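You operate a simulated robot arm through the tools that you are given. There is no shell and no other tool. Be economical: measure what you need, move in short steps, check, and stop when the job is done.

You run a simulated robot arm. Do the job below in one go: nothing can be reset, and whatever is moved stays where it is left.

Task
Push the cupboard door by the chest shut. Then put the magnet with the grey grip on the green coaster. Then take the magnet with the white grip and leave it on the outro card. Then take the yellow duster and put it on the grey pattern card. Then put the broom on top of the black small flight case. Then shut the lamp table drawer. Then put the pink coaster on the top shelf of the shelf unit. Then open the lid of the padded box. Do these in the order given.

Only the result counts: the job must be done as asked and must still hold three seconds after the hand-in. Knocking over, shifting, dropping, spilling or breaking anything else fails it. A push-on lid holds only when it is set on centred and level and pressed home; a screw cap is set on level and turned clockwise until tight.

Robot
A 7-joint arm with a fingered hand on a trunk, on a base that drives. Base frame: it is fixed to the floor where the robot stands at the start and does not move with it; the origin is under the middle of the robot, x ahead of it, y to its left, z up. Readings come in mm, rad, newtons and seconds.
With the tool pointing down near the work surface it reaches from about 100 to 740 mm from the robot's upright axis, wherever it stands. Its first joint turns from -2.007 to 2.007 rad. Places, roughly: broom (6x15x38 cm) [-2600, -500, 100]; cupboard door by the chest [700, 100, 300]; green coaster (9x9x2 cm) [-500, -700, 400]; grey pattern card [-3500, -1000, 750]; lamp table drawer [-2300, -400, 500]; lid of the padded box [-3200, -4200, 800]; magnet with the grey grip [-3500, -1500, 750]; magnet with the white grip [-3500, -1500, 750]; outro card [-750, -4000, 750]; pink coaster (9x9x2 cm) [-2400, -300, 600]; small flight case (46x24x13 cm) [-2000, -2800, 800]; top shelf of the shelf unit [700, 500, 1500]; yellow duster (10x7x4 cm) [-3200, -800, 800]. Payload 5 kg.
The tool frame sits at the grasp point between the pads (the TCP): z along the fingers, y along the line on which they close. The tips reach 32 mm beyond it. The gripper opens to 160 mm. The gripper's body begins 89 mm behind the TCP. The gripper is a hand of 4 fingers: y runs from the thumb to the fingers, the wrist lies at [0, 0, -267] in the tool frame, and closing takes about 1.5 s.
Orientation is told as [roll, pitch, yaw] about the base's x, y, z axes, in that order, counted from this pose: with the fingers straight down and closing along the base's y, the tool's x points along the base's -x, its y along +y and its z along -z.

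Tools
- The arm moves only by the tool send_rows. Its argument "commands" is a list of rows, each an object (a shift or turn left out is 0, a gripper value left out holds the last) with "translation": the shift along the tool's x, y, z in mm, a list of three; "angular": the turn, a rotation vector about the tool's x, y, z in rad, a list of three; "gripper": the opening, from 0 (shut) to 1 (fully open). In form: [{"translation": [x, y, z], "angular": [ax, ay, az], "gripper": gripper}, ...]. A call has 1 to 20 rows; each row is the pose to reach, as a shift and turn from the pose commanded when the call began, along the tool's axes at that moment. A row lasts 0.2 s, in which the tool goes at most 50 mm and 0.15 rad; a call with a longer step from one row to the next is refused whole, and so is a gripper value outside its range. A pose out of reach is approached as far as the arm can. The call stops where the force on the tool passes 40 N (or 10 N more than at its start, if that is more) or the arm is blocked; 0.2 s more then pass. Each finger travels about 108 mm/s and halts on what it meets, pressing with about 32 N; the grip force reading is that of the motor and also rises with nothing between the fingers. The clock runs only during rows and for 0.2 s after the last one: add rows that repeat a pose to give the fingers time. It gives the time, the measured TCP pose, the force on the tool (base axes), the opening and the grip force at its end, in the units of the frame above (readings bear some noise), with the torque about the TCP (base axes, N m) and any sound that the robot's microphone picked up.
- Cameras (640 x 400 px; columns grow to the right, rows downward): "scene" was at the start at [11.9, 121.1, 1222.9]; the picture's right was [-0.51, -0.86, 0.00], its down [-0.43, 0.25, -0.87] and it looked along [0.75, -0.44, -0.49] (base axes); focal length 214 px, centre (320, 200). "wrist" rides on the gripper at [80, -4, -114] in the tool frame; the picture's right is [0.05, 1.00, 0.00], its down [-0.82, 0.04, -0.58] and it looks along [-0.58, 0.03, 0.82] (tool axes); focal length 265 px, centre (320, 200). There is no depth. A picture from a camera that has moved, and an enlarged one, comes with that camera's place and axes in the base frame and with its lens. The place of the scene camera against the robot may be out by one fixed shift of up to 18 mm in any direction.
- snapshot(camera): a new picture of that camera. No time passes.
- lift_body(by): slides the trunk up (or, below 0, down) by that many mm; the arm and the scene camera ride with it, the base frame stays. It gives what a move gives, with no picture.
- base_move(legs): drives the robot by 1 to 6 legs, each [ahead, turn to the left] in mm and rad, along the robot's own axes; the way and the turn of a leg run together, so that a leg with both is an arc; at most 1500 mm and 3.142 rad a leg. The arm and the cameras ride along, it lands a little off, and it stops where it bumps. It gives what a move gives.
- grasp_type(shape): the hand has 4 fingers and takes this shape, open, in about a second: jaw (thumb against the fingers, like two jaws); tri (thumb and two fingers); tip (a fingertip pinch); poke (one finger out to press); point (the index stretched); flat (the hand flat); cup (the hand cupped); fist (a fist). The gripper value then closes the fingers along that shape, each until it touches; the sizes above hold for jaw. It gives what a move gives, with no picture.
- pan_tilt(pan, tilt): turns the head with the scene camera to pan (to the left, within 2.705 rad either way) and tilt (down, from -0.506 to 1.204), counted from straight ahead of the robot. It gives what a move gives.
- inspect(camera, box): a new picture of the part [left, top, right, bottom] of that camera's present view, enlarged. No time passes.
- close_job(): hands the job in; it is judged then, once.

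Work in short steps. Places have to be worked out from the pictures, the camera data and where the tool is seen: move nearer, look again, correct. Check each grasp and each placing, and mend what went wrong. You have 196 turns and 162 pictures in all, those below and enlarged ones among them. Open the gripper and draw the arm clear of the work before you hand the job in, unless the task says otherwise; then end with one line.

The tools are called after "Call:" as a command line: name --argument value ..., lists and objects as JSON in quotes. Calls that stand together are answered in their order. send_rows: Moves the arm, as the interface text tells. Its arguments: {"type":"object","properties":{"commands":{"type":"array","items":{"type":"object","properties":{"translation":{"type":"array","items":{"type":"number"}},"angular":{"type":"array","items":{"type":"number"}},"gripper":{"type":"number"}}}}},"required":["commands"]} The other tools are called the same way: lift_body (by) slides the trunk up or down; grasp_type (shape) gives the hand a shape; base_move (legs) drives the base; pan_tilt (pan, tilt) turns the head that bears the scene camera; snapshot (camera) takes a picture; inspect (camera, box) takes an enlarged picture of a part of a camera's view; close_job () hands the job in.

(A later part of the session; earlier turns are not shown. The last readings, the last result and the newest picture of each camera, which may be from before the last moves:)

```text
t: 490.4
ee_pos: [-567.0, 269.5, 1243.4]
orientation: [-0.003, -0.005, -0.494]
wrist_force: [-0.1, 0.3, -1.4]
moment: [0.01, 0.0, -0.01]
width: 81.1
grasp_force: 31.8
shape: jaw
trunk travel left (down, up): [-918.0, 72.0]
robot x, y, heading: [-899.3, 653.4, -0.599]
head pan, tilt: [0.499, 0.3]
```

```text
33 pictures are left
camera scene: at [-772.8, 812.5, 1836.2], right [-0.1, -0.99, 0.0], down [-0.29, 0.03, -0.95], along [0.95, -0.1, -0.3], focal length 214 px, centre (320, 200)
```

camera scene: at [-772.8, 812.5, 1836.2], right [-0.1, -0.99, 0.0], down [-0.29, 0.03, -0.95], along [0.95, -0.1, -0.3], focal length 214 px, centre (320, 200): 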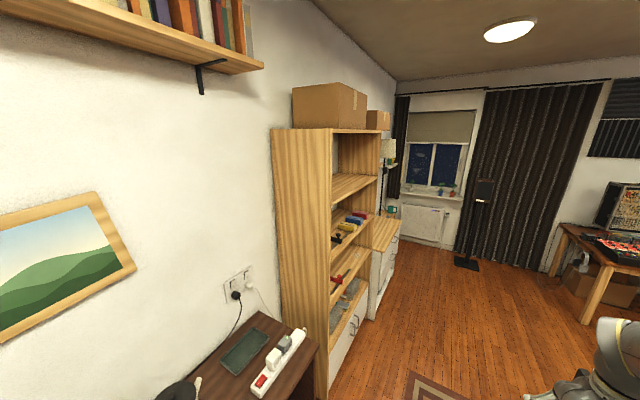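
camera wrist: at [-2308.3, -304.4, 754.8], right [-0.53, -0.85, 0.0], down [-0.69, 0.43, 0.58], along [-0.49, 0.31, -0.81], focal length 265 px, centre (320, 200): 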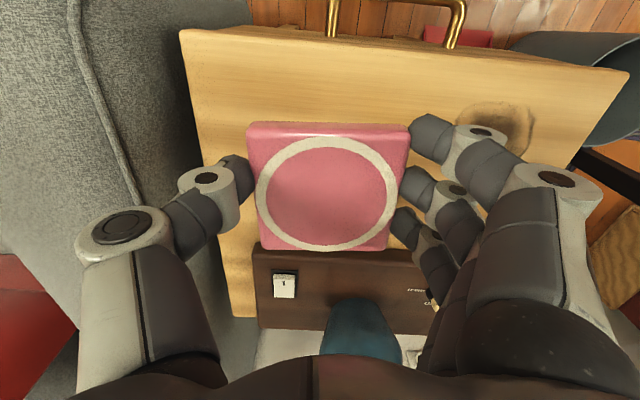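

The top shelf is a bay between z≈1480 and ≈1830. I'm driving to a standoff in front of the unit and turning to face it.

Call:
base_move --legs '[[1307, 0], [0, 1.515]]'

Call:
pan_tilt --pan 0.2 --tilt 0.35

Call:
lift_body --by 70

Call:
snapshot --camera "scene"

```text
t: 500.6
ee_pos: [584.4, 211.7, 1243.1]
orientation: [-0.002, -0.008, 1.005]
wrist_force: [0.1, 0.9, -1.6]
moment: [-0.02, 0.02, -0.04]
width: 81.4
grasp_force: 32.4
shape: jaw
trunk travel left (down, up): [-918.0, 72.0]
robot x, y, heading: [182.0, -91.0, 0.894]
head pan, tilt: [0.499, 0.3]
```

```text
t: 501.4
ee_pos: [582.7, 211.1, 1242.9]
orientation: [-0.003, -0.005, 1.004]
wrist_force: [-0.3, 0.2, -0.9]
moment: [-0.06, 0.01, 0.0]
width: 80.9
grasp_force: 32.1
shape: jaw
trunk travel left (down, up): [-918.0, 72.0]
robot x, y, heading: [183.9, -91.9, 0.899]
head pan, tilt: [0.201, 0.351]
```

```text
t: 502.5
ee_pos: [584.4, 210.9, 1312.0]
orientation: [-0.001, -0.007, 1.006]
wrist_force: [0.3, -0.5, -1.3]
moment: [0.02, 0.03, 0.01]
width: 81.1
grasp_force: 32.2
shape: jaw
trunk travel left (down, up): [-988.0, 2.0]
robot x, y, heading: [183.2, -92.2, 0.895]
head pan, tilt: [0.201, 0.351]
```

```text
32 pictures are left
camera scene: at [60.0, 50.7, 1901.5], right [0.89, -0.46, 0.0], down [-0.16, -0.31, -0.94], along [0.43, 0.84, -0.34], focal length 214 px, centre (320, 200)
```

scene: 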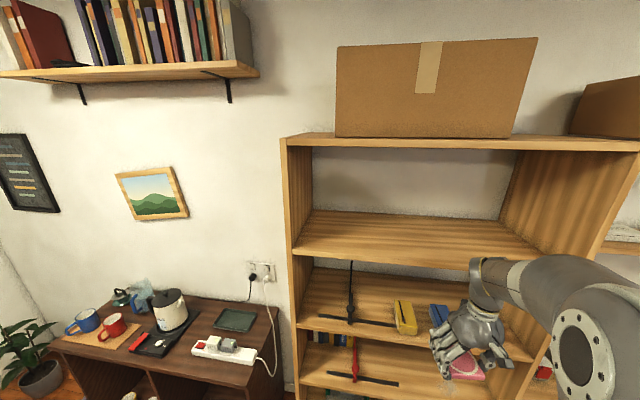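

The shelf's top surface is at z≈1510 and its front plane is confirmed. I'll raise the hand to z≈1585 and tilt the fingers forward 0.4 rad so the wrist stays outside the bay.

Call:
send_rows --commands '[{"translation": [0, 0, -45]}, {"translation": [0, 0, -90]}, {"translation": [0, 0, -135]}, {"translation": [0, 0, -180]}, {"translation": [0, 0, -225]}, {"translation": [0, 0, -265]}, {"translation": [0, 0, -270], "angular": [0, -0.1, 0.03]}, {"translation": [0, 0, -270], "angular": [0, -0.2, 0.06]}, {"translation": [0, 0, -270], "angular": [0, -0.3, 0.09]}, {"translation": [0, 0, -270], "angular": [0, -0.4, 0.09]}, {"translation": [0, 0, -270], "angular": [0, -0.4, 0.09]}]'

Call:
snapshot --camera "scene"

Call:
snapshot --camera "wrist"

```text
t: 504.9
ee_pos: [583.0, 210.4, 1581.7]
orientation: [0.02, -0.406, 0.912]
wrist_force: [0.6, -0.4, -0.7]
moment: [-0.05, 0.04, -0.02]
width: 81.1
grasp_force: 31.7
shape: jaw
trunk travel left (down, up): [-988.0, 2.0]
robot x, y, heading: [186.2, -94.2, 0.897]
head pan, tilt: [0.201, 0.351]
```

```text
31 pictures are left
camera scene: at [60.7, 51.5, 1901.5], right [0.89, -0.46, 0.0], down [-0.16, -0.31, -0.94], along [0.43, 0.84, -0.34], focal length 214 px, centre (320, 200)
```

scene: 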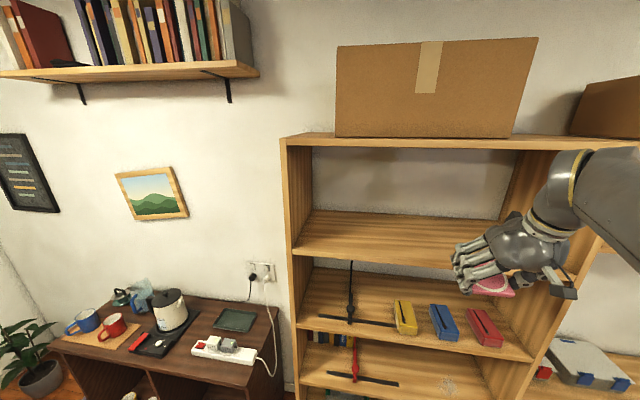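

```text
30 pictures are left
camera wrist: at [516.5, 112.8, 1653.7], right [-0.82, 0.57, 0.0], down [0.3, 0.43, 0.85], along [0.49, 0.7, -0.52], focal length 265 px, centre (320, 200)
```

wrist: 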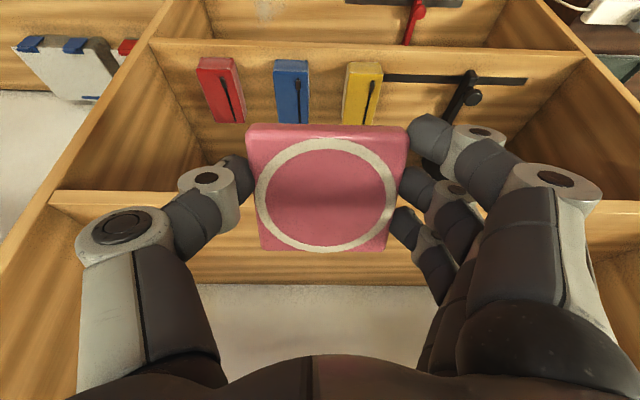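

Positioned before the bay. I'll drive the base straight ahead 190 mm to carry the coaster in over the shelf edge.

Call:
base_move --legs '[[190, 0]]'

Call:
snapshot --camera "scene"

Call:
snapshot --camera "wrist"

```text
t: 506.5
ee_pos: [704.9, 361.0, 1580.3]
orientation: [0.019, -0.402, 0.911]
wrist_force: [0.4, 0.4, -0.7]
moment: [-0.03, 0.05, 0.01]
width: 81.1
grasp_force: 32.4
shape: jaw
trunk travel left (down, up): [-988.0, 2.0]
robot x, y, heading: [306.3, 59.3, 0.899]
head pan, tilt: [0.201, 0.351]
```

```text
29 pictures are left
camera scene: at [180.3, 201.6, 1901.5], right [0.89, -0.46, 0.0], down [-0.16, -0.31, -0.94], along [0.43, 0.84, -0.34], focal length 214 px, centre (320, 200)
```

scene: 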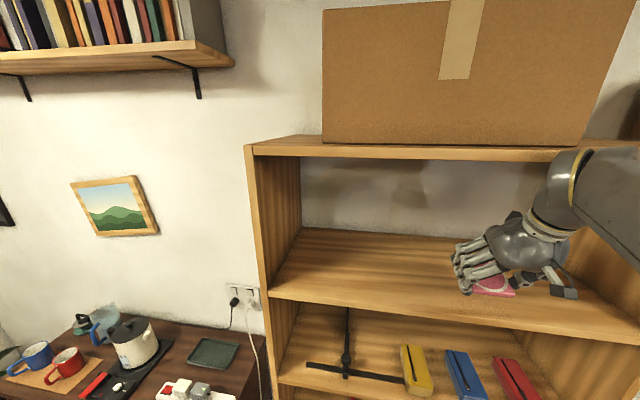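

```text
28 pictures are left
camera wrist: at [636.3, 262.9, 1653.8], right [-0.82, 0.57, 0.0], down [0.3, 0.43, 0.85], along [0.49, 0.7, -0.52], focal length 265 px, centre (320, 200)
```

wrist: 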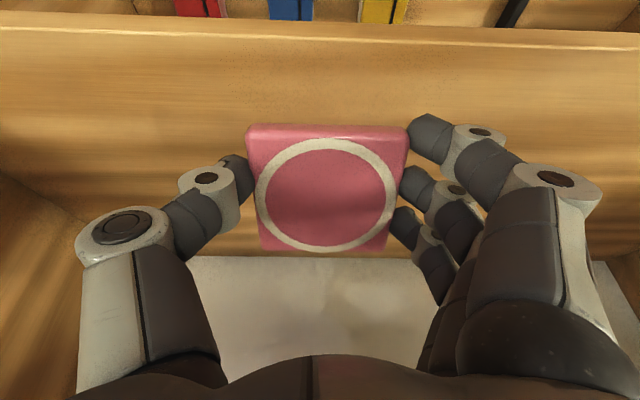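

The coaster is well over the shelf board. Lowering by the trunk until its near edge touches.

Call:
lift_body --by -18

Call:
lift_body --by -8

Call:
lift_body --by -8

Call:
lift_body --by -8

```text
t: 507.1
ee_pos: [701.9, 359.3, 1563.6]
orientation: [0.02, -0.405, 0.91]
wrist_force: [0.5, -0.2, -1.1]
moment: [-0.01, 0.03, 0.01]
width: 80.8
grasp_force: 32.0
shape: jaw
trunk travel left (down, up): [-970.0, 20.0]
robot x, y, heading: [305.0, 58.6, 0.898]
head pan, tilt: [0.201, 0.351]
```

```text
t: 507.7
ee_pos: [703.4, 358.3, 1555.9]
orientation: [0.018, -0.403, 0.911]
wrist_force: [-1.1, 0.4, -0.1]
moment: [-0.04, -0.01, 0.02]
width: 81.2
grasp_force: 31.5
shape: jaw
trunk travel left (down, up): [-962.0, 28.0]
robot x, y, heading: [303.0, 53.2, 0.9]
head pan, tilt: [0.201, 0.351]
```

```text
t: 508.3
ee_pos: [703.6, 359.6, 1548.0]
orientation: [0.02, -0.404, 0.911]
wrist_force: [-0.4, -0.1, -0.1]
moment: [-0.01, 0.01, 0.01]
width: 80.8
grasp_force: 32.0
shape: jaw
trunk travel left (down, up): [-954.0, 36.0]
robot x, y, heading: [303.1, 55.3, 0.894]
head pan, tilt: [0.201, 0.351]
```

```text
t: 508.8
ee_pos: [701.8, 359.4, 1542.7]
orientation: [0.02, -0.409, 0.911]
wrist_force: [3.8, 3.4, 21.5]
moment: [0.55, 1.2, -0.25]
width: 80.7
grasp_force: 32.0
shape: jaw
trunk travel left (down, up): [-946.0, 44.0]
robot x, y, heading: [300.4, 53.7, 0.897]
head pan, tilt: [0.201, 0.351]
```

The near edge touches (shelf ≈1495). I'll press a little further so the coaster pivots flatter in the grip, and look.

Call:
lift_body --by -4

Call:
snapshot --camera "wrist"

```text
t: 509.3
ee_pos: [704.1, 360.4, 1541.8]
orientation: [0.021, -0.417, 0.91]
wrist_force: [-2.1, -0.8, 13.4]
moment: [0.19, 0.95, 0.13]
width: 80.6
grasp_force: 32.0
shape: jaw
trunk travel left (down, up): [-944.0, 46.0]
robot x, y, heading: [305.2, 56.5, 0.898]
head pan, tilt: [0.201, 0.351]
stopped: the force on the tool passed its limit at 44 N (the readings are from after the stop); the commanded pose is now the measured one
```

```text
27 pictures are left
camera wrist: at [634.5, 261.5, 1613.3], right [-0.82, 0.57, 0.0], down [0.29, 0.42, 0.86], along [0.49, 0.71, -0.51], focal length 265 px, centre (320, 200)
```

wrist: 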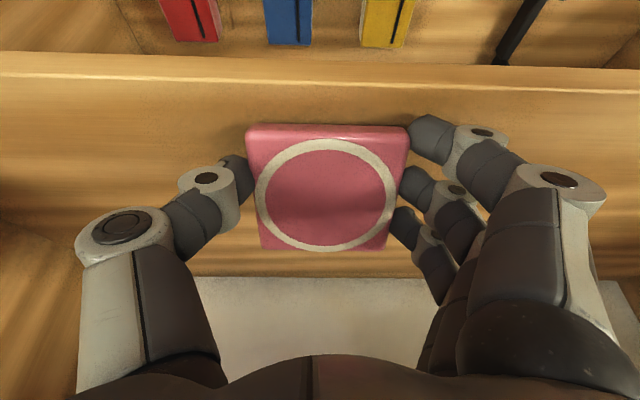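

It didn't pivot, but the near edge rests safely ~40 mm inside the shelf. I'll open; the far edge just tips down flat.

Call:
send_rows --commands '[{"gripper": 0.56}, {"gripper": 0.6}, {"gripper": 0.65}, {"gripper": 0.7}, {"gripper": 0.7}, {"gripper": 0.7}]'

Call:
snapshot --camera "wrist"

```text
t: 510.7
ee_pos: [703.6, 359.7, 1542.3]
orientation: [0.02, -0.417, 0.91]
wrist_force: [7.9, -0.2, 29.1]
moment: [0.54, 1.35, -0.09]
width: 107.4
grasp_force: 0.2
shape: jaw
trunk travel left (down, up): [-944.0, 46.0]
robot x, y, heading: [303.8, 59.1, 0.899]
head pan, tilt: [0.201, 0.351]
```

```text
26 pictures are left
camera wrist: at [635.8, 260.7, 1613.1], right [-0.82, 0.57, 0.0], down [0.29, 0.42, 0.86], along [0.49, 0.7, -0.51], focal length 265 px, centre (320, 200)
```

wrist: 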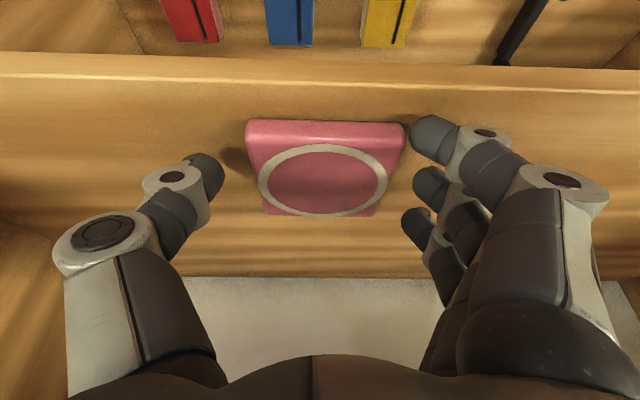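

The coaster lies flat on the shelf. Raise 12 mm and drive straight back.

Call:
lift_body --by 14

Call:
base_move --legs '[[-300, 0]]'

Call:
snapshot --camera "scene"

```text
t: 511.3
ee_pos: [704.1, 360.2, 1555.1]
orientation: [0.019, -0.412, 0.911]
wrist_force: [0.3, 0.5, -0.1]
moment: [-0.02, 0.03, -0.02]
width: 111.7
grasp_force: 0.1
shape: jaw
trunk travel left (down, up): [-958.0, 32.0]
robot x, y, heading: [304.0, 56.2, 0.897]
head pan, tilt: [0.201, 0.351]
```

```text
t: 513.3
ee_pos: [515.1, 126.6, 1554.5]
orientation: [0.02, -0.415, 0.911]
wrist_force: [-0.6, -0.4, -0.8]
moment: [0.02, -0.02, 0.01]
width: 111.7
grasp_force: 0.2
shape: jaw
trunk travel left (down, up): [-958.0, 32.0]
robot x, y, heading: [117.7, -176.6, 0.895]
head pan, tilt: [0.201, 0.351]
```

```text
25 pictures are left
camera scene: at [-7.6, -34.3, 1870.9], right [0.89, -0.45, 0.0], down [-0.16, -0.31, -0.94], along [0.43, 0.84, -0.34], focal length 214 px, centre (320, 200)
```

scene: 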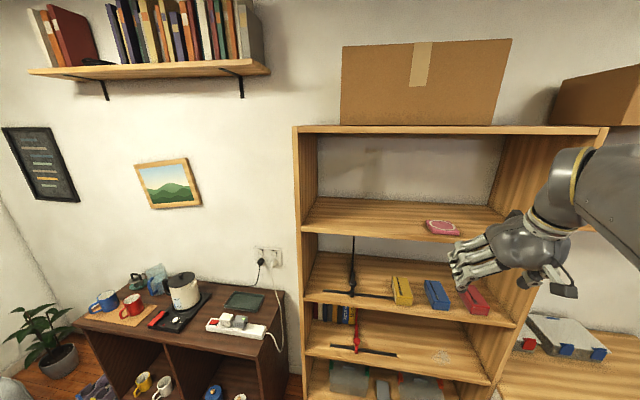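

The pink coaster is on the top shelf. Last: the padded box on the far wall's white table. I'll level the hand and drive the long way around.

Call:
send_rows --commands '[{"translation": [20, 0, 0], "angular": [0.0, 0.14, 0], "gripper": 0}, {"translation": [40, 0, 0], "angular": [0.01, 0.28, 0]}, {"translation": [60, 0, 0], "angular": [0.02, 0.412, 0]}, {"translation": [60, 0, 0], "angular": [0.02, 0.412, 0]}]'

Call:
lift_body --by -350

Call:
base_move --legs '[[0, -2.048], [572, 0], [0, -0.914], [1365, 0], [0, -0.065], [1400, 0]]'

```text
t: 514.3
ee_pos: [480.5, 83.2, 1531.5]
orientation: [-0.002, -0.002, 0.916]
wrist_force: [-0.8, 0.6, 0.7]
moment: [-0.01, -0.03, 0.01]
width: 0.2
grasp_force: 32.7
shape: jaw
trunk travel left (down, up): [-958.0, 32.0]
robot x, y, heading: [116.1, -177.9, 0.899]
head pan, tilt: [0.201, 0.351]
```

```text
t: 517.7
ee_pos: [483.3, 84.0, 1181.6]
orientation: [-0.002, -0.002, 0.915]
wrist_force: [0.6, -0.2, -0.2]
moment: [0.02, 0.01, -0.01]
width: 0.0
grasp_force: 32.0
shape: jaw
trunk travel left (down, up): [-608.0, 382.0]
robot x, y, heading: [111.9, -177.9, 0.899]
head pan, tilt: [0.201, 0.351]
```

```text
t: 541.6
ee_pos: [-1427.3, -3334.5, 1181.9]
orientation: [-0.001, -0.001, -2.134]
wrist_force: [0.3, 0.9, -0.8]
moment: [0.0, 0.01, -0.02]
width: 0.0
grasp_force: 32.1
shape: jaw
trunk travel left (down, up): [-608.0, 382.0]
robot x, y, heading: [-1085.7, -3041.2, -2.145]
head pan, tilt: [0.201, 0.351]
```

Call:
base_move --legs '[[0, 0.098], [685, 0], [0, -1.136], [1150, 0], [0, 0.933]]'

Call:
pan_tilt --pan 0.2 --tilt 0.75

Call:
snapshot --camera "scene"

```text
t: 556.6
ee_pos: [-2908.7, -3873.3, 1181.5]
orientation: [-0.001, -0.002, -2.221]
wrist_force: [-0.5, -0.3, 0.2]
moment: [-0.03, -0.02, 0.02]
width: 0.0
grasp_force: 32.1
shape: jaw
trunk travel left (down, up): [-608.0, 382.0]
robot x, y, heading: [-2547.0, -3614.5, -2.238]
head pan, tilt: [0.201, 0.351]
```

```text
t: 557.5
ee_pos: [-2908.8, -3873.9, 1179.6]
orientation: [-0.002, -0.001, -2.223]
wrist_force: [-0.2, -0.2, -0.4]
moment: [0.0, 0.0, -0.04]
width: 0.0
grasp_force: 32.4
shape: jaw
trunk travel left (down, up): [-608.0, 382.0]
robot x, y, heading: [-2550.0, -3608.9, -2.24]
head pan, tilt: [0.201, 0.75]
```

```text
24 pictures are left
camera scene: at [-2428.4, -3724.2, 1485.3], right [-0.89, 0.45, 0.0], down [0.31, 0.61, -0.73], along [-0.33, -0.65, -0.68], focal length 214 px, centre (320, 200)
```

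scene: 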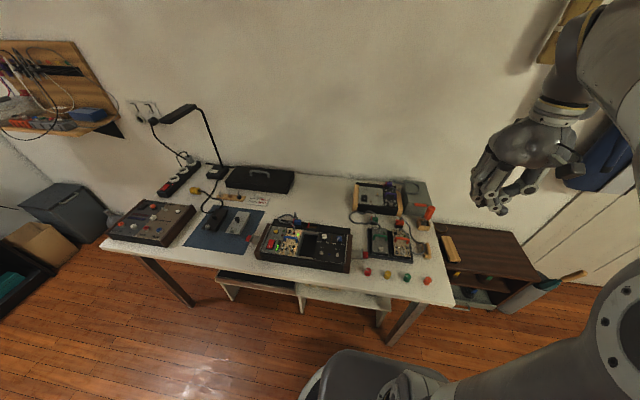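

Call:
inspect --camera "scene" --box '[330, 160, 470, 310]'

```text
2.67 times, centred on (400, 235) of scene
camera zoom: at [-2428.4, -3724.2, 1485.3], right [-0.89, 0.45, 0.0], down [0.31, 0.61, -0.73], along [-0.33, -0.65, -0.68], focal length 572 px, centre (107, 107)
```

zoom: 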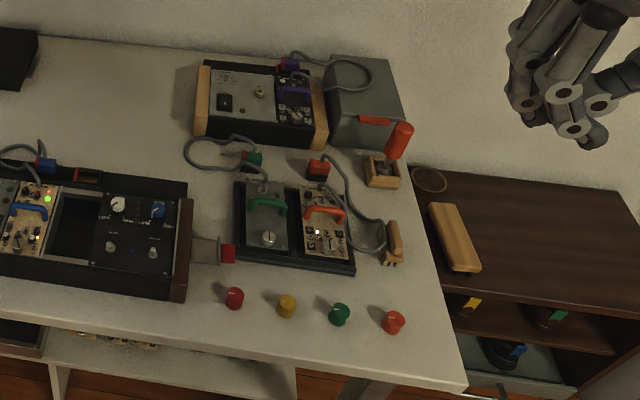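

The padded box (grey-green, red pull tab at front) sits at the table's back-right corner near (-3190,-4200). I'll go stand off the table's right-front corner to get within reach.

Call:
base_move --legs '[[0, -0.934], [669, 0], [0, 1.717]]'

Call:
pan_tilt --pan 0.3 --tilt 0.8

Call:
snapshot --camera "scene"

Call:
snapshot --camera "wrist"

```text
t: 561.8
ee_pos: [-3207.8, -3479.9, 1178.8]
orientation: [0.0, 0.004, -3.112]
wrist_force: [0.4, -0.9, -0.2]
moment: [0.03, 0.0, -0.01]
width: 0.0
grasp_force: 31.6
shape: jaw
trunk travel left (down, up): [-608.0, 382.0]
robot x, y, heading: [-2771.4, -3595.4, -3.129]
head pan, tilt: [0.201, 0.75]
stopped in leg 2: the robot was blocked; the commanded pose is now the measured one
```

```text
t: 562.5
ee_pos: [-3207.2, -3479.1, 1180.3]
orientation: [-0.001, 0.003, -3.113]
wrist_force: [-0.5, -0.5, -0.4]
moment: [-0.01, 0.01, 0.02]
width: 0.0
grasp_force: 31.7
shape: jaw
trunk travel left (down, up): [-608.0, 382.0]
robot x, y, heading: [-2774.5, -3594.0, -3.13]
head pan, tilt: [0.3, 0.799]
```

```text
22 pictures are left
camera scene: at [-2793.7, -3763.8, 1481.3], right [-0.31, 0.95, 0.0], down [0.68, 0.22, -0.7], along [-0.66, -0.22, -0.72], focal length 214 px, centre (320, 200)
```

scene: 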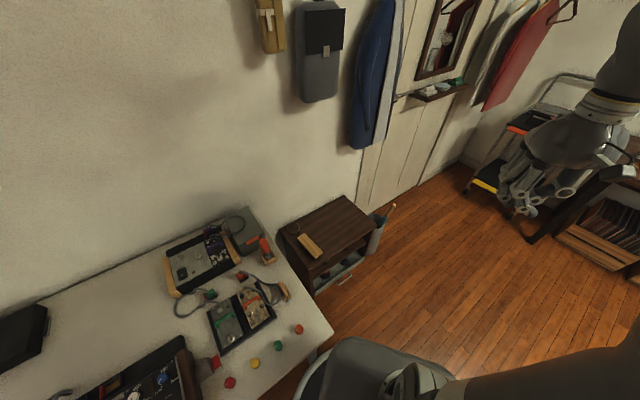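

```text
21 pictures are left
camera wrist: at [-3126.8, -3473.1, 1292.1], right [0.08, -1.0, 0.0], down [-0.82, -0.07, 0.57], along [-0.57, -0.05, -0.82], focal length 265 px, centre (320, 200)
```

wrist: 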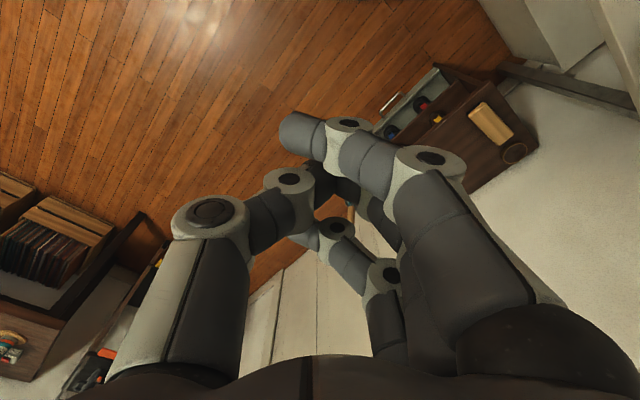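

I grazed the table corner. I'll back off and take a wider arc around it.

Call:
base_move --legs '[[-60, 0], [0, -0.815], [268, 0], [0, 1.297], [369, 0], [0, 1.198]]'

Call:
pan_tilt --pan 0.3 --tilt 0.7

Call:
snapshot --camera "scene"

Call:
snapshot --camera "wrist"

```text
t: 572.4
ee_pos: [-3655.1, -3673.4, 1178.0]
orientation: [0.0, 0.005, -2.631]
wrist_force: [-0.8, 0.2, 0.5]
moment: [0.01, 0.01, 0.0]
width: 0.0
grasp_force: 32.0
shape: jaw
trunk travel left (down, up): [-608.0, 382.0]
robot x, y, heading: [-3221.1, -3576.0, -2.647]
head pan, tilt: [0.3, 0.799]
stopped in leg 5: the robot was blocked; the commanded pose is now the measured one
```

```text
t: 573.0
ee_pos: [-3656.8, -3673.4, 1179.4]
orientation: [0.0, 0.007, -2.629]
wrist_force: [-0.1, -0.4, -0.2]
moment: [0.02, -0.03, -0.01]
width: 0.0
grasp_force: 31.7
shape: jaw
trunk travel left (down, up): [-608.0, 382.0]
robot x, y, heading: [-3218.3, -3570.8, -2.643]
head pan, tilt: [0.3, 0.7]
```

```text
20 pictures are left
camera scene: at [-3156.8, -3730.5, 1489.5], right [-0.72, 0.7, 0.0], down [0.45, 0.46, -0.76], along [-0.53, -0.55, -0.64], focal length 214 px, centre (320, 200)
```

scene: 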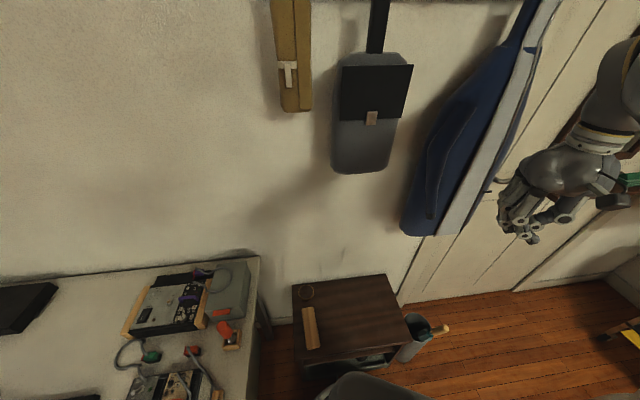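

```text
19 pictures are left
camera wrist: at [-3588.4, -3630.7, 1291.7], right [0.53, -0.85, 0.0], down [-0.69, -0.44, 0.57], along [-0.48, -0.31, -0.82], focal length 265 px, centre (320, 200)
```

wrist: 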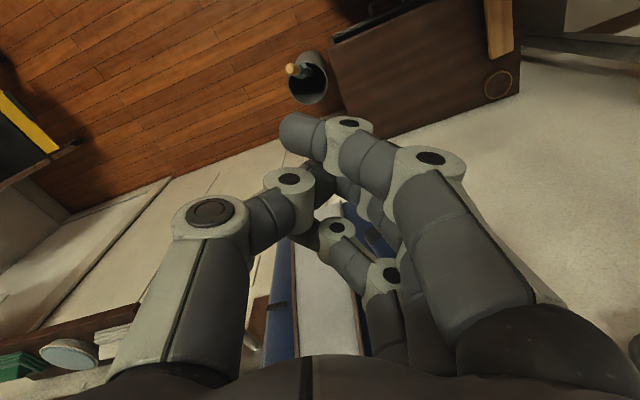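

I reached the spot (touching the rack). Easing back 25 mm and turning to face the box.

Call:
base_move --legs '[[-25, 0], [0, 1.18]]'

Call:
pan_tilt --pan 0.3 --tilt 0.9

Call:
inspect --camera "scene" --box '[200, 60, 480, 260]'

Call:
snapshot --camera "wrist"

```text
t: 576.8
ee_pos: [-3263.9, -4004.4, 1178.8]
orientation: [0.0, 0.005, -1.434]
wrist_force: [0.6, -0.2, 0.2]
moment: [-0.02, -0.02, 0.01]
width: 0.2
grasp_force: 32.0
shape: jaw
trunk travel left (down, up): [-608.0, 382.0]
robot x, y, heading: [-3198.2, -3554.8, -1.447]
head pan, tilt: [0.3, 0.7]
```

```text
t: 577.5
ee_pos: [-3263.9, -4003.6, 1178.4]
orientation: [-0.001, 0.004, -1.434]
wrist_force: [-0.4, -0.1, 0.7]
moment: [-0.01, 0.01, -0.02]
width: 0.1
grasp_force: 31.8
shape: jaw
trunk travel left (down, up): [-608.0, 382.0]
robot x, y, heading: [-3198.6, -3560.1, -1.445]
head pan, tilt: [0.3, 0.901]
```

```text
2.00 times, centred on (340, 160) of scene
camera zoom: at [-3025.2, -3538.7, 1473.4], right [-0.91, -0.41, 0.0], down [-0.32, 0.71, -0.62], along [0.26, -0.57, -0.78], focal length 429 px, centre (280, 280)
```

zoom: 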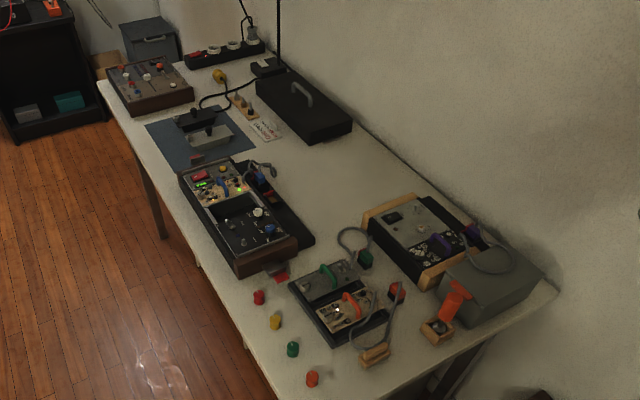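

```text
17 pictures are left
camera wrist: at [-3277.7, -3925.2, 1291.7], right [0.98, 0.19, 0.0], down [0.15, -0.8, 0.57], along [0.11, -0.56, -0.82], focal length 265 px, centre (320, 200)
```

wrist: 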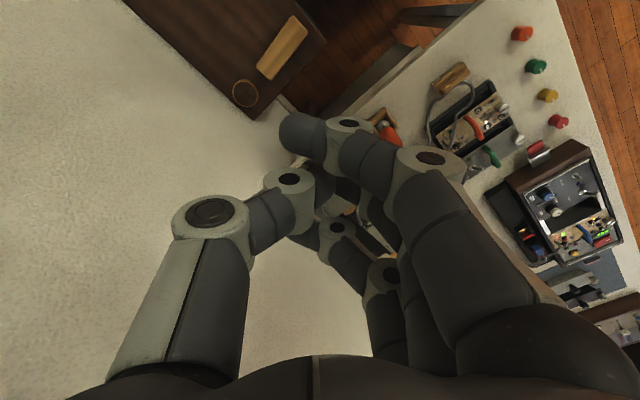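

Call:
inspect --camera "scene" --box '[375, 155, 485, 245]'

```text
4.44 times, centred on (430, 200) of scene
camera zoom: at [-3025.2, -3538.7, 1473.4], right [-0.91, -0.41, 0.0], down [-0.32, 0.71, -0.62], along [0.26, -0.57, -0.78], focal length 953 px, centre (-169, 200)
```

zoom: 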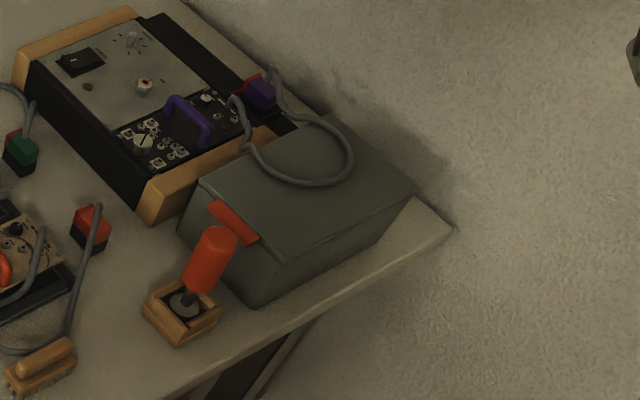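

The box is about 95×174×60 mm, its lid top at z≈805, hinged at the wall side; the red tab is at about (-3138,-4152). Plan: grip the tab by its ends and swing it up. First I'll lower the arm and move above the tab.

Call:
send_rows --commands '[{"translation": [0, 0, 45], "gripper": 0.55}, {"translation": [0, 0, 90]}, {"translation": [0, 0, 135]}, {"translation": [0, 0, 165]}, {"translation": [-38, 25, 165]}, {"translation": [-76, 50, 165], "angular": [0, 0, 0.13]}, {"translation": [-110, 72, 165], "angular": [0, 0, 0.26]}, {"translation": [-140, 92, 165], "angular": [0, 0, 0.39]}, {"translation": [-164, 105, 165], "angular": [0, 0, 0.5]}, {"translation": [-164, 105, 165], "angular": [0, 0, 0.5]}]'

Call:
snapshot --camera "wrist"

```text
t: 579.8
ee_pos: [-3137.2, -4150.3, 1012.3]
orientation: [-0.002, 0.004, -1.935]
wrist_force: [0.1, -0.1, -1.0]
moment: [0.04, 0.02, 0.01]
width: 87.7
grasp_force: 0.1
shape: jaw
trunk travel left (down, up): [-608.0, 382.0]
robot x, y, heading: [-3196.8, -3558.2, -1.445]
head pan, tilt: [0.3, 0.901]
```

```text
15 pictures are left
camera wrist: at [-3111.3, -4075.0, 1125.1], right [0.95, -0.31, 0.0], down [-0.25, -0.78, 0.57], along [-0.18, -0.55, -0.82], focal length 265 px, centre (320, 200)
```

wrist: 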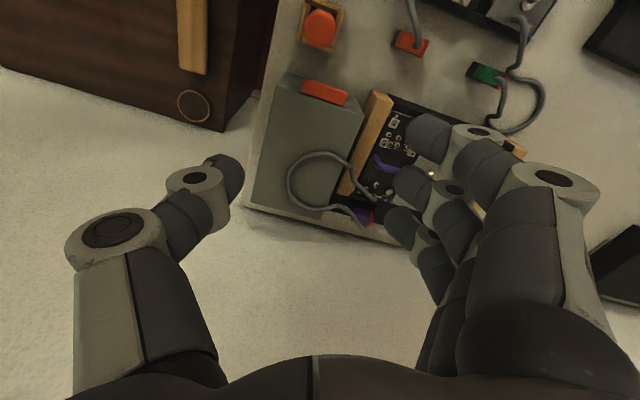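

Tab is nearly below at (-3130,-4147). I'll rotate the rest of the way to align with the tab, and lower by 100.

Call:
send_rows --commands '[{"translation": [0, 4, 0], "angular": [0, 0, 0.1]}, {"translation": [2, 7, 0], "angular": [0, 0, 0.2]}, {"translation": [2, 7, 0], "angular": [0, 0, 0.3]}, {"translation": [2, 7, 0], "angular": [0, 0, 0.3]}]'

Call:
lift_body --by -110

Call:
snapshot --camera "wrist"

```text
t: 580.8
ee_pos: [-3130.3, -4150.8, 1012.2]
orientation: [-0.004, 0.004, -2.236]
wrist_force: [0.0, -0.3, -0.8]
moment: [-0.02, -0.02, -0.03]
width: 87.8
grasp_force: 0.1
shape: jaw
trunk travel left (down, up): [-608.0, 382.0]
robot x, y, heading: [-3199.4, -3555.0, -1.445]
head pan, tilt: [0.3, 0.901]
```

```text
t: 582.2
ee_pos: [-3129.9, -4150.2, 901.7]
orientation: [-0.003, 0.003, -2.234]
wrist_force: [0.3, -0.1, 0.3]
moment: [0.02, 0.0, 0.02]
width: 88.0
grasp_force: 0.0
shape: jaw
trunk travel left (down, up): [-498.0, 492.0]
robot x, y, heading: [-3197.9, -3560.3, -1.445]
head pan, tilt: [0.3, 0.901]
```

```text
14 pictures are left
camera wrist: at [-3083.0, -4085.9, 1015.5], right [0.82, -0.57, 0.0], down [-0.47, -0.67, 0.57], along [-0.33, -0.47, -0.82], focal length 265 px, centre (320, 200)
```

wrist: 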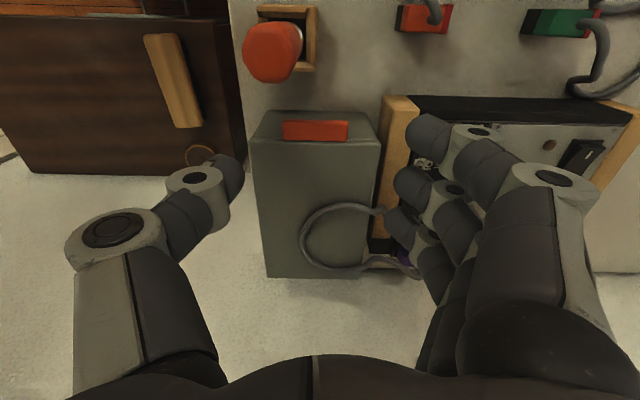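

Side clearance is too tight for the full jaw, so I'll try the fingertip pinch. First rising a little, then changing the shape and looking.

Call:
lift_body --by 50

Call:
grasp_type --shape "tip"

Call:
snapshot --camera "wrist"

```text
t: 583.1
ee_pos: [-3129.8, -4151.5, 952.9]
orientation: [-0.003, 0.003, -2.235]
wrist_force: [0.4, 0.6, -0.6]
moment: [0.01, -0.04, 0.0]
width: 87.9
grasp_force: 0.1
shape: jaw
trunk travel left (down, up): [-548.0, 442.0]
robot x, y, heading: [-3198.5, -3558.1, -1.442]
head pan, tilt: [0.3, 0.901]
```

```text
t: 584.0
ee_pos: [-3129.2, -4150.3, 951.9]
orientation: [-0.002, 0.003, -2.235]
wrist_force: [0.4, -0.3, 0.9]
moment: [-0.02, 0.05, -0.01]
width: 159.8
grasp_force: 0.0
shape: tip
trunk travel left (down, up): [-548.0, 442.0]
robot x, y, heading: [-3197.8, -3559.3, -1.439]
head pan, tilt: [0.3, 0.901]
```

```text
13 pictures are left
camera wrist: at [-3083.0, -4086.0, 1065.4], right [0.82, -0.57, 0.0], down [-0.47, -0.67, 0.57], along [-0.33, -0.47, -0.82], focal length 265 px, centre (320, 200)
```

wrist: 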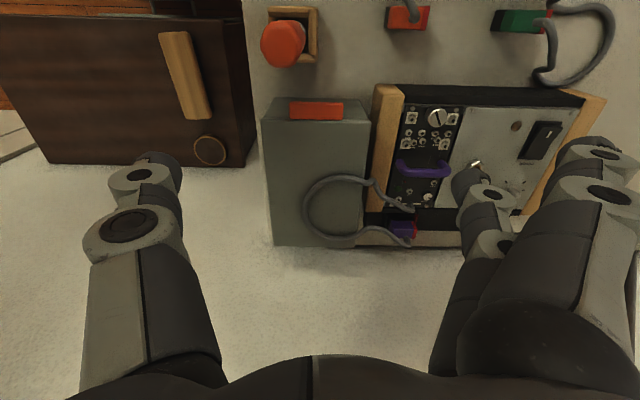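

Call:
send_rows --commands '[{"gripper": 0.6}, {"gripper": 0.45}, {"gripper": 0.45}, {"gripper": 0.45}, {"gripper": 0.45}]'

Call:
snapshot --camera "wrist"

```text
t: 585.2
ee_pos: [-3129.4, -4151.1, 953.6]
orientation: [-0.002, 0.005, -2.233]
wrist_force: [0.1, -0.4, -0.7]
moment: [0.02, 0.01, 0.01]
width: 72.8
grasp_force: 0.0
shape: tip
trunk travel left (down, up): [-548.0, 442.0]
robot x, y, heading: [-3196.0, -3561.0, -1.436]
head pan, tilt: [0.3, 0.901]
```

```text
12 pictures are left
camera wrist: at [-3083.0, -4086.0, 1065.4], right [0.82, -0.57, 0.0], down [-0.47, -0.67, 0.57], along [-0.33, -0.47, -0.82], focal length 265 px, centre (320, 200)
```

wrist: 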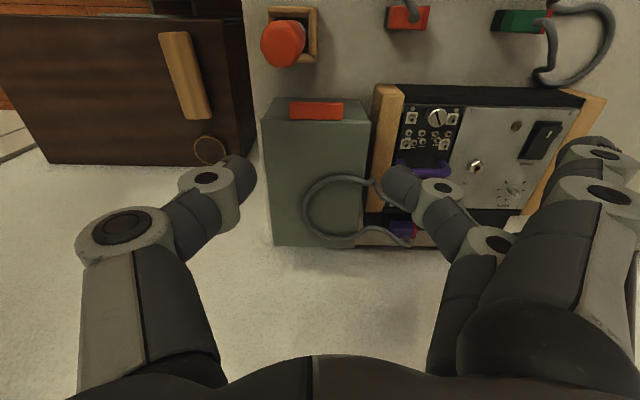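

The two-finger pinch works well. I'll shift 14 mm forward of the lid face and lower to just above the tab.

Call:
send_rows --commands '[{"translation": [14, 0, 0]}, {"translation": [14, 0, 0]}]'

Call:
lift_body --by -105

Call:
snapshot --camera "wrist"

Call:
inspect --camera "scene" --box '[340, 80, 500, 220]'

```text
t: 585.8
ee_pos: [-3121.1, -4140.2, 952.2]
orientation: [-0.001, 0.001, -2.234]
wrist_force: [-0.7, -0.5, -0.4]
moment: [0.02, -0.01, 0.0]
width: 72.9
grasp_force: 0.2
shape: tip
trunk travel left (down, up): [-548.0, 442.0]
robot x, y, heading: [-3198.4, -3561.3, -1.442]
head pan, tilt: [0.3, 0.901]
```

```text
t: 587.2
ee_pos: [-3121.6, -4141.0, 847.2]
orientation: [-0.003, 0.004, -2.235]
wrist_force: [0.0, 0.5, -0.7]
moment: [0.01, 0.02, 0.04]
width: 72.9
grasp_force: 0.2
shape: tip
trunk travel left (down, up): [-443.0, 547.0]
robot x, y, heading: [-3195.6, -3558.4, -1.445]
head pan, tilt: [0.3, 0.901]
```

```text
11 pictures are left
camera wrist: at [-3074.8, -4075.2, 960.5], right [0.82, -0.57, 0.0], down [-0.47, -0.67, 0.57], along [-0.33, -0.47, -0.82], focal length 265 px, centre (320, 200)
```

wrist: 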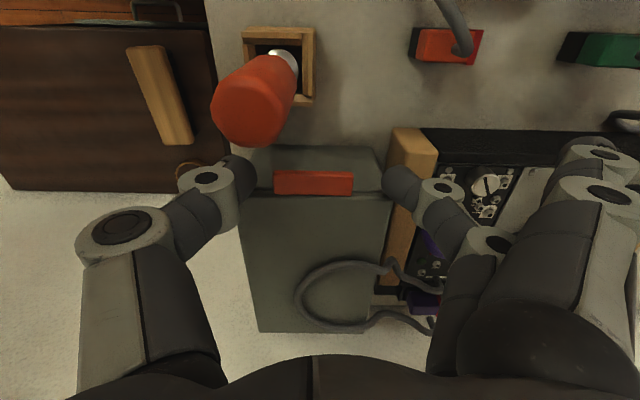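

```text
2.86 times, centred on (420, 150) of scene
camera zoom: at [-3025.2, -3538.7, 1308.4], right [-0.91, -0.41, 0.0], down [-0.32, 0.71, -0.62], along [0.26, -0.57, -0.78], focal length 613 px, centre (34, 343)
```

zoom: 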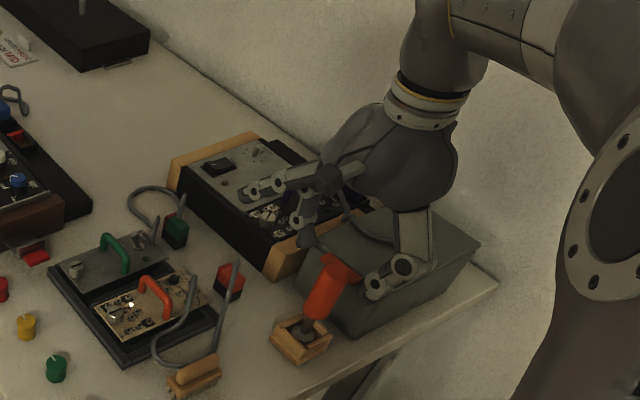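

Well aligned; the tab lies between the tips. Shift 5 mm back, descend 25 mm, and pinch.

Call:
send_rows --commands '[{"translation": [-5, -3, 0]}, {"translation": [-5, -3, 10]}, {"translation": [-5, -3, 20]}, {"translation": [-5, -3, 26]}, {"translation": [-5, -3, 26], "gripper": 0.2}, {"translation": [-5, -3, 26], "gripper": 0}, {"translation": [-5, -3, 26], "gripper": 0}, {"translation": [-5, -3, 26], "gripper": 0}]'

Call:
snapshot --camera "wrist"

```text
t: 589.0
ee_pos: [-3127.3, -4141.5, 821.7]
orientation: [-0.004, 0.003, -2.236]
wrist_force: [-4.8, 22.6, -0.4]
moment: [0.01, 0.11, -0.03]
width: 24.0
grasp_force: 31.8
shape: tip
trunk travel left (down, up): [-443.0, 547.0]
robot x, y, heading: [-3200.5, -3560.4, -1.447]
head pan, tilt: [0.3, 0.901]
```

```text
9 pictures are left
camera wrist: at [-3080.8, -4075.4, 934.9], right [0.82, -0.58, 0.0], down [-0.47, -0.67, 0.57], along [-0.33, -0.47, -0.82], focal length 265 px, centre (320, 200)
```

wrist: 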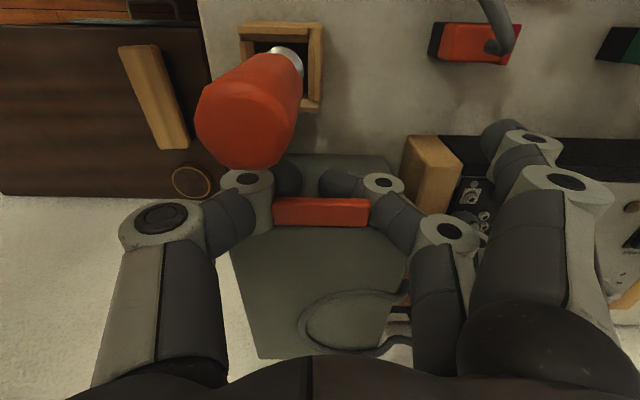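

The finger segments hold the tab at its ends with the tips curled in front of/below it. I'll lift 20 mm as a test.

Call:
send_rows --commands '[{"translation": [0, 0, -6], "gripper": 0}, {"translation": [0, 0, -12], "gripper": 0}, {"translation": [-1, 0, -18], "gripper": 0}, {"translation": [-1, 0, -24], "gripper": 0}]'

Call:
snapshot --camera "wrist"

```text
t: 590.0
ee_pos: [-3128.3, -4143.9, 847.7]
orientation: [-0.002, 0.001, -2.233]
wrist_force: [-8.3, 17.6, 0.5]
moment: [0.12, 0.09, -0.03]
width: 23.4
grasp_force: 32.4
shape: tip
trunk travel left (down, up): [-443.0, 547.0]
robot x, y, heading: [-3198.8, -3562.1, -1.445]
head pan, tilt: [0.3, 0.901]
```

```text
8 pictures are left
camera wrist: at [-3082.3, -4077.4, 959.8], right [0.82, -0.57, 0.0], down [-0.47, -0.67, 0.58], along [-0.33, -0.47, -0.82], focal length 265 px, centre (320, 200)
```

wrist: 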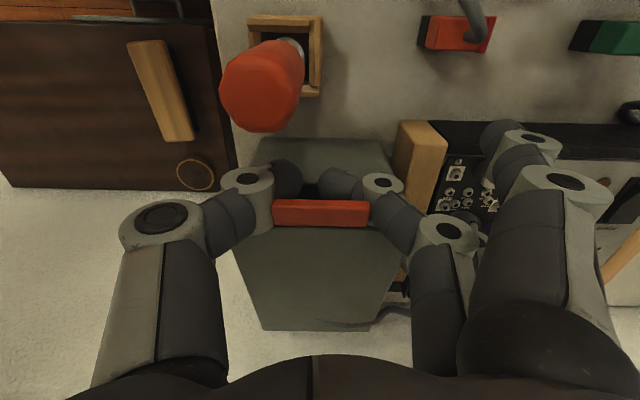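

The lid is opening with the grip. I'll follow its arc (radius ≈180 mm) in alternating small trunk lifts and backward arm steps.

Call:
lift_body --by 27

Call:
send_rows --commands '[{"translation": [-4, 0, 0]}, {"translation": [-8, 0, 0]}]'

Call:
lift_body --by 25

Call:
send_rows --commands '[{"translation": [-6, 0, 0]}, {"translation": [-11, 0, 0]}]'

Call:
lift_body --by 24

Call:
send_rows --commands '[{"translation": [-7, 0, 0]}, {"translation": [-14, 0, 0]}]'

Call:
snapshot --camera "wrist"

```text
t: 590.7
ee_pos: [-3131.5, -4146.7, 871.6]
orientation: [-0.003, 0.003, -2.237]
wrist_force: [-23.7, -13.6, -9.2]
moment: [0.15, -0.08, 0.17]
width: 22.9
grasp_force: 32.2
shape: tip
trunk travel left (down, up): [-470.0, 520.0]
robot x, y, heading: [-3197.3, -3560.0, -1.442]
head pan, tilt: [0.3, 0.901]
```

```text
t: 591.3
ee_pos: [-3132.3, -4146.6, 872.3]
orientation: [-0.002, 0.007, -2.233]
wrist_force: [-15.8, 10.1, -2.2]
moment: [0.14, 0.04, 0.03]
width: 23.0
grasp_force: 32.0
shape: tip
trunk travel left (down, up): [-470.0, 520.0]
robot x, y, heading: [-3197.7, -3560.4, -1.441]
head pan, tilt: [0.3, 0.901]
```

```text
t: 592.0
ee_pos: [-3136.5, -4152.2, 895.5]
orientation: [-0.004, 0.004, -2.236]
wrist_force: [-27.2, -14.9, -15.3]
moment: [0.19, -0.1, 0.17]
width: 22.1
grasp_force: 32.0
shape: tip
trunk travel left (down, up): [-495.0, 495.0]
robot x, y, heading: [-3196.8, -3561.6, -1.453]
head pan, tilt: [0.3, 0.901]
```

```text
t: 592.6
ee_pos: [-3139.3, -4157.1, 898.2]
orientation: [-0.002, 0.006, -2.235]
wrist_force: [1.0, 0.9, 1.0]
moment: [-0.05, 0.03, 0.0]
width: 15.2
grasp_force: 31.8
shape: tip
trunk travel left (down, up): [-495.0, 495.0]
robot x, y, heading: [-3195.4, -3558.9, -1.442]
head pan, tilt: [0.3, 0.901]
```

```text
t: 593.3
ee_pos: [-3139.6, -4158.5, 921.8]
orientation: [-0.003, 0.002, -2.235]
wrist_force: [-0.3, -0.2, -0.6]
moment: [-0.04, 0.02, -0.01]
width: 15.2
grasp_force: 31.9
shape: tip
trunk travel left (down, up): [-519.0, 471.0]
robot x, y, heading: [-3198.5, -3561.7, -1.443]
head pan, tilt: [0.3, 0.901]
```

```text
t: 593.9
ee_pos: [-3148.5, -4167.8, 921.1]
orientation: [-0.005, 0.003, -2.234]
wrist_force: [0.7, 0.6, -0.3]
moment: [-0.01, 0.04, -0.04]
width: 15.4
grasp_force: 31.7
shape: tip
trunk travel left (down, up): [-519.0, 471.0]
robot x, y, heading: [-3197.2, -3559.0, -1.445]
head pan, tilt: [0.3, 0.901]
```

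```text
7 pictures are left
camera wrist: at [-3101.6, -4104.2, 1034.0], right [0.82, -0.57, 0.0], down [-0.47, -0.67, 0.57], along [-0.33, -0.47, -0.82], focal length 265 px, centre (320, 200)
```

wrist: 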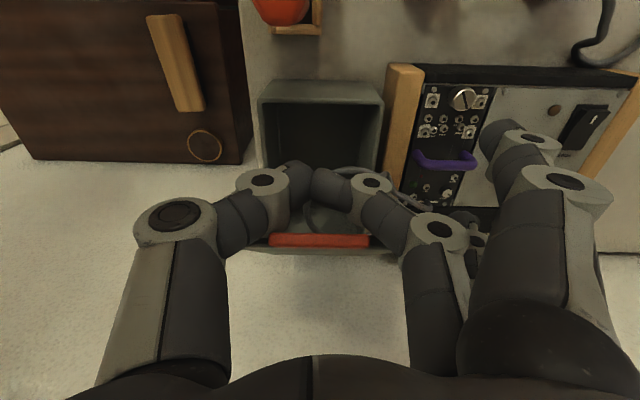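

The lid is at roughly 45°, with the fingertips now under it. I'll tilt the hand forward for reach, then push the lid's underside backward.

Call:
send_rows --commands '[{"translation": [0, 0, 0], "angular": [0, -0.12, 0]}, {"translation": [0, 0, 0], "angular": [0, -0.24, 0]}, {"translation": [0, 0, 0], "angular": [0, -0.36, 0]}, {"translation": [0, 0, 0], "angular": [0, -0.45, 0]}]'

Call:
send_rows --commands '[{"translation": [-14, 0, 7]}, {"translation": [-28, 0, 13]}, {"translation": [-42, 0, 20]}, {"translation": [-56, 0, 26]}, {"translation": [-70, 0, 32]}]'

Call:
snapshot --camera "wrist"

```text
t: 594.9
ee_pos: [-3147.9, -4169.3, 920.5]
orientation: [-0.003, -0.446, -2.233]
wrist_force: [0.0, 0.6, 0.6]
moment: [0.0, 0.02, 0.02]
width: 15.2
grasp_force: 31.8
shape: tip
trunk travel left (down, up): [-519.0, 471.0]
robot x, y, heading: [-3196.0, -3559.1, -1.44]
head pan, tilt: [0.3, 0.901]
```

```text
t: 596.1
ee_pos: [-3196.6, -4229.9, 921.1]
orientation: [-0.004, -0.446, -2.233]
wrist_force: [0.2, 0.2, 0.5]
moment: [0.0, 0.01, 0.02]
width: 15.2
grasp_force: 32.4
shape: tip
trunk travel left (down, up): [-519.0, 471.0]
robot x, y, heading: [-3199.4, -3561.4, -1.446]
head pan, tilt: [0.3, 0.901]
```

```text
6 pictures are left
camera wrist: at [-3124.4, -4132.3, 989.0], right [0.82, -0.58, -0.03], down [-0.26, -0.41, 0.87], along [-0.52, -0.7, -0.49], focal length 265 px, centre (320, 200)
```

wrist: 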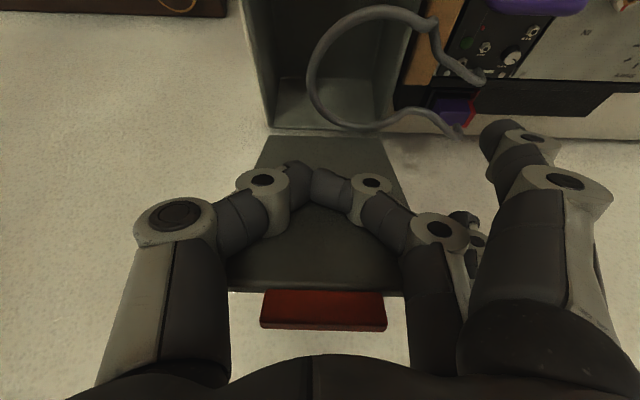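

The lid now stands about 72° open without force. I'll push a bit further so it's clearly open.

Call:
send_rows --commands '[{"translation": [-12, 0, 5]}, {"translation": [-24, 0, 11]}, {"translation": [-36, 0, 16]}, {"translation": [-46, 0, 20]}]'

Call:
snapshot --camera "wrist"

```text
t: 597.1
ee_pos: [-3227.5, -4268.5, 922.9]
orientation: [-0.004, -0.444, -2.232]
wrist_force: [0.4, -0.7, 0.7]
moment: [0.04, 0.02, 0.01]
width: 15.2
grasp_force: 32.3
shape: tip
trunk travel left (down, up): [-519.0, 471.0]
robot x, y, heading: [-3195.7, -3560.8, -1.448]
head pan, tilt: [0.3, 0.901]
```

```text
5 pictures are left
camera wrist: at [-3154.6, -4171.7, 991.1], right [0.82, -0.58, -0.03], down [-0.26, -0.41, 0.87], along [-0.52, -0.7, -0.49], focal length 265 px, centre (320, 200)
```

wrist: 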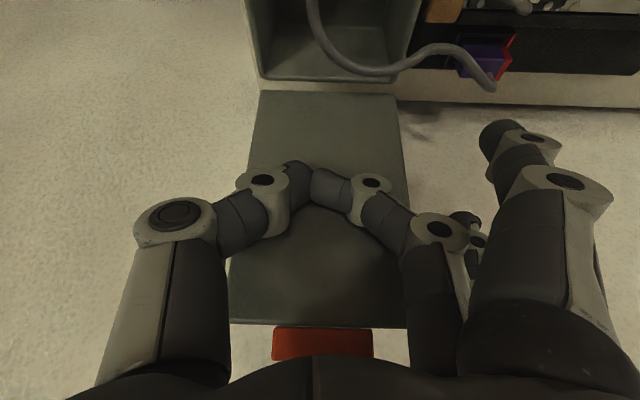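

The lid is now about vertical or slightly past. I'm withdrawing the hand and checking that it stays.

Call:
send_rows --commands '[{"translation": [18, 0, -9]}, {"translation": [45, 0, -22]}, {"translation": [80, 0, -50]}, {"translation": [115, 0, -80]}, {"translation": [150, 0, -110]}, {"translation": [175, 0, -140]}]'

Call:
snapshot --camera "wrist"

```text
t: 598.5
ee_pos: [-3091.4, -4096.0, 975.4]
orientation: [-0.002, -0.447, -2.233]
wrist_force: [-0.6, -0.3, -0.8]
moment: [0.02, 0.02, 0.02]
width: 15.3
grasp_force: 32.2
shape: tip
trunk travel left (down, up): [-519.0, 471.0]
robot x, y, heading: [-3196.1, -3559.5, -1.44]
head pan, tilt: [0.3, 0.901]
```

```text
4 pictures are left
camera wrist: at [-3019.8, -3999.0, 1042.2], right [0.82, -0.58, -0.03], down [-0.26, -0.41, 0.87], along [-0.52, -0.71, -0.49], focal length 265 px, centre (320, 200)
```

wrist: 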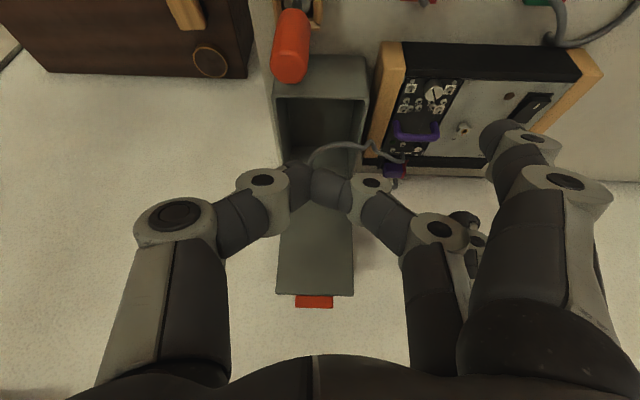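

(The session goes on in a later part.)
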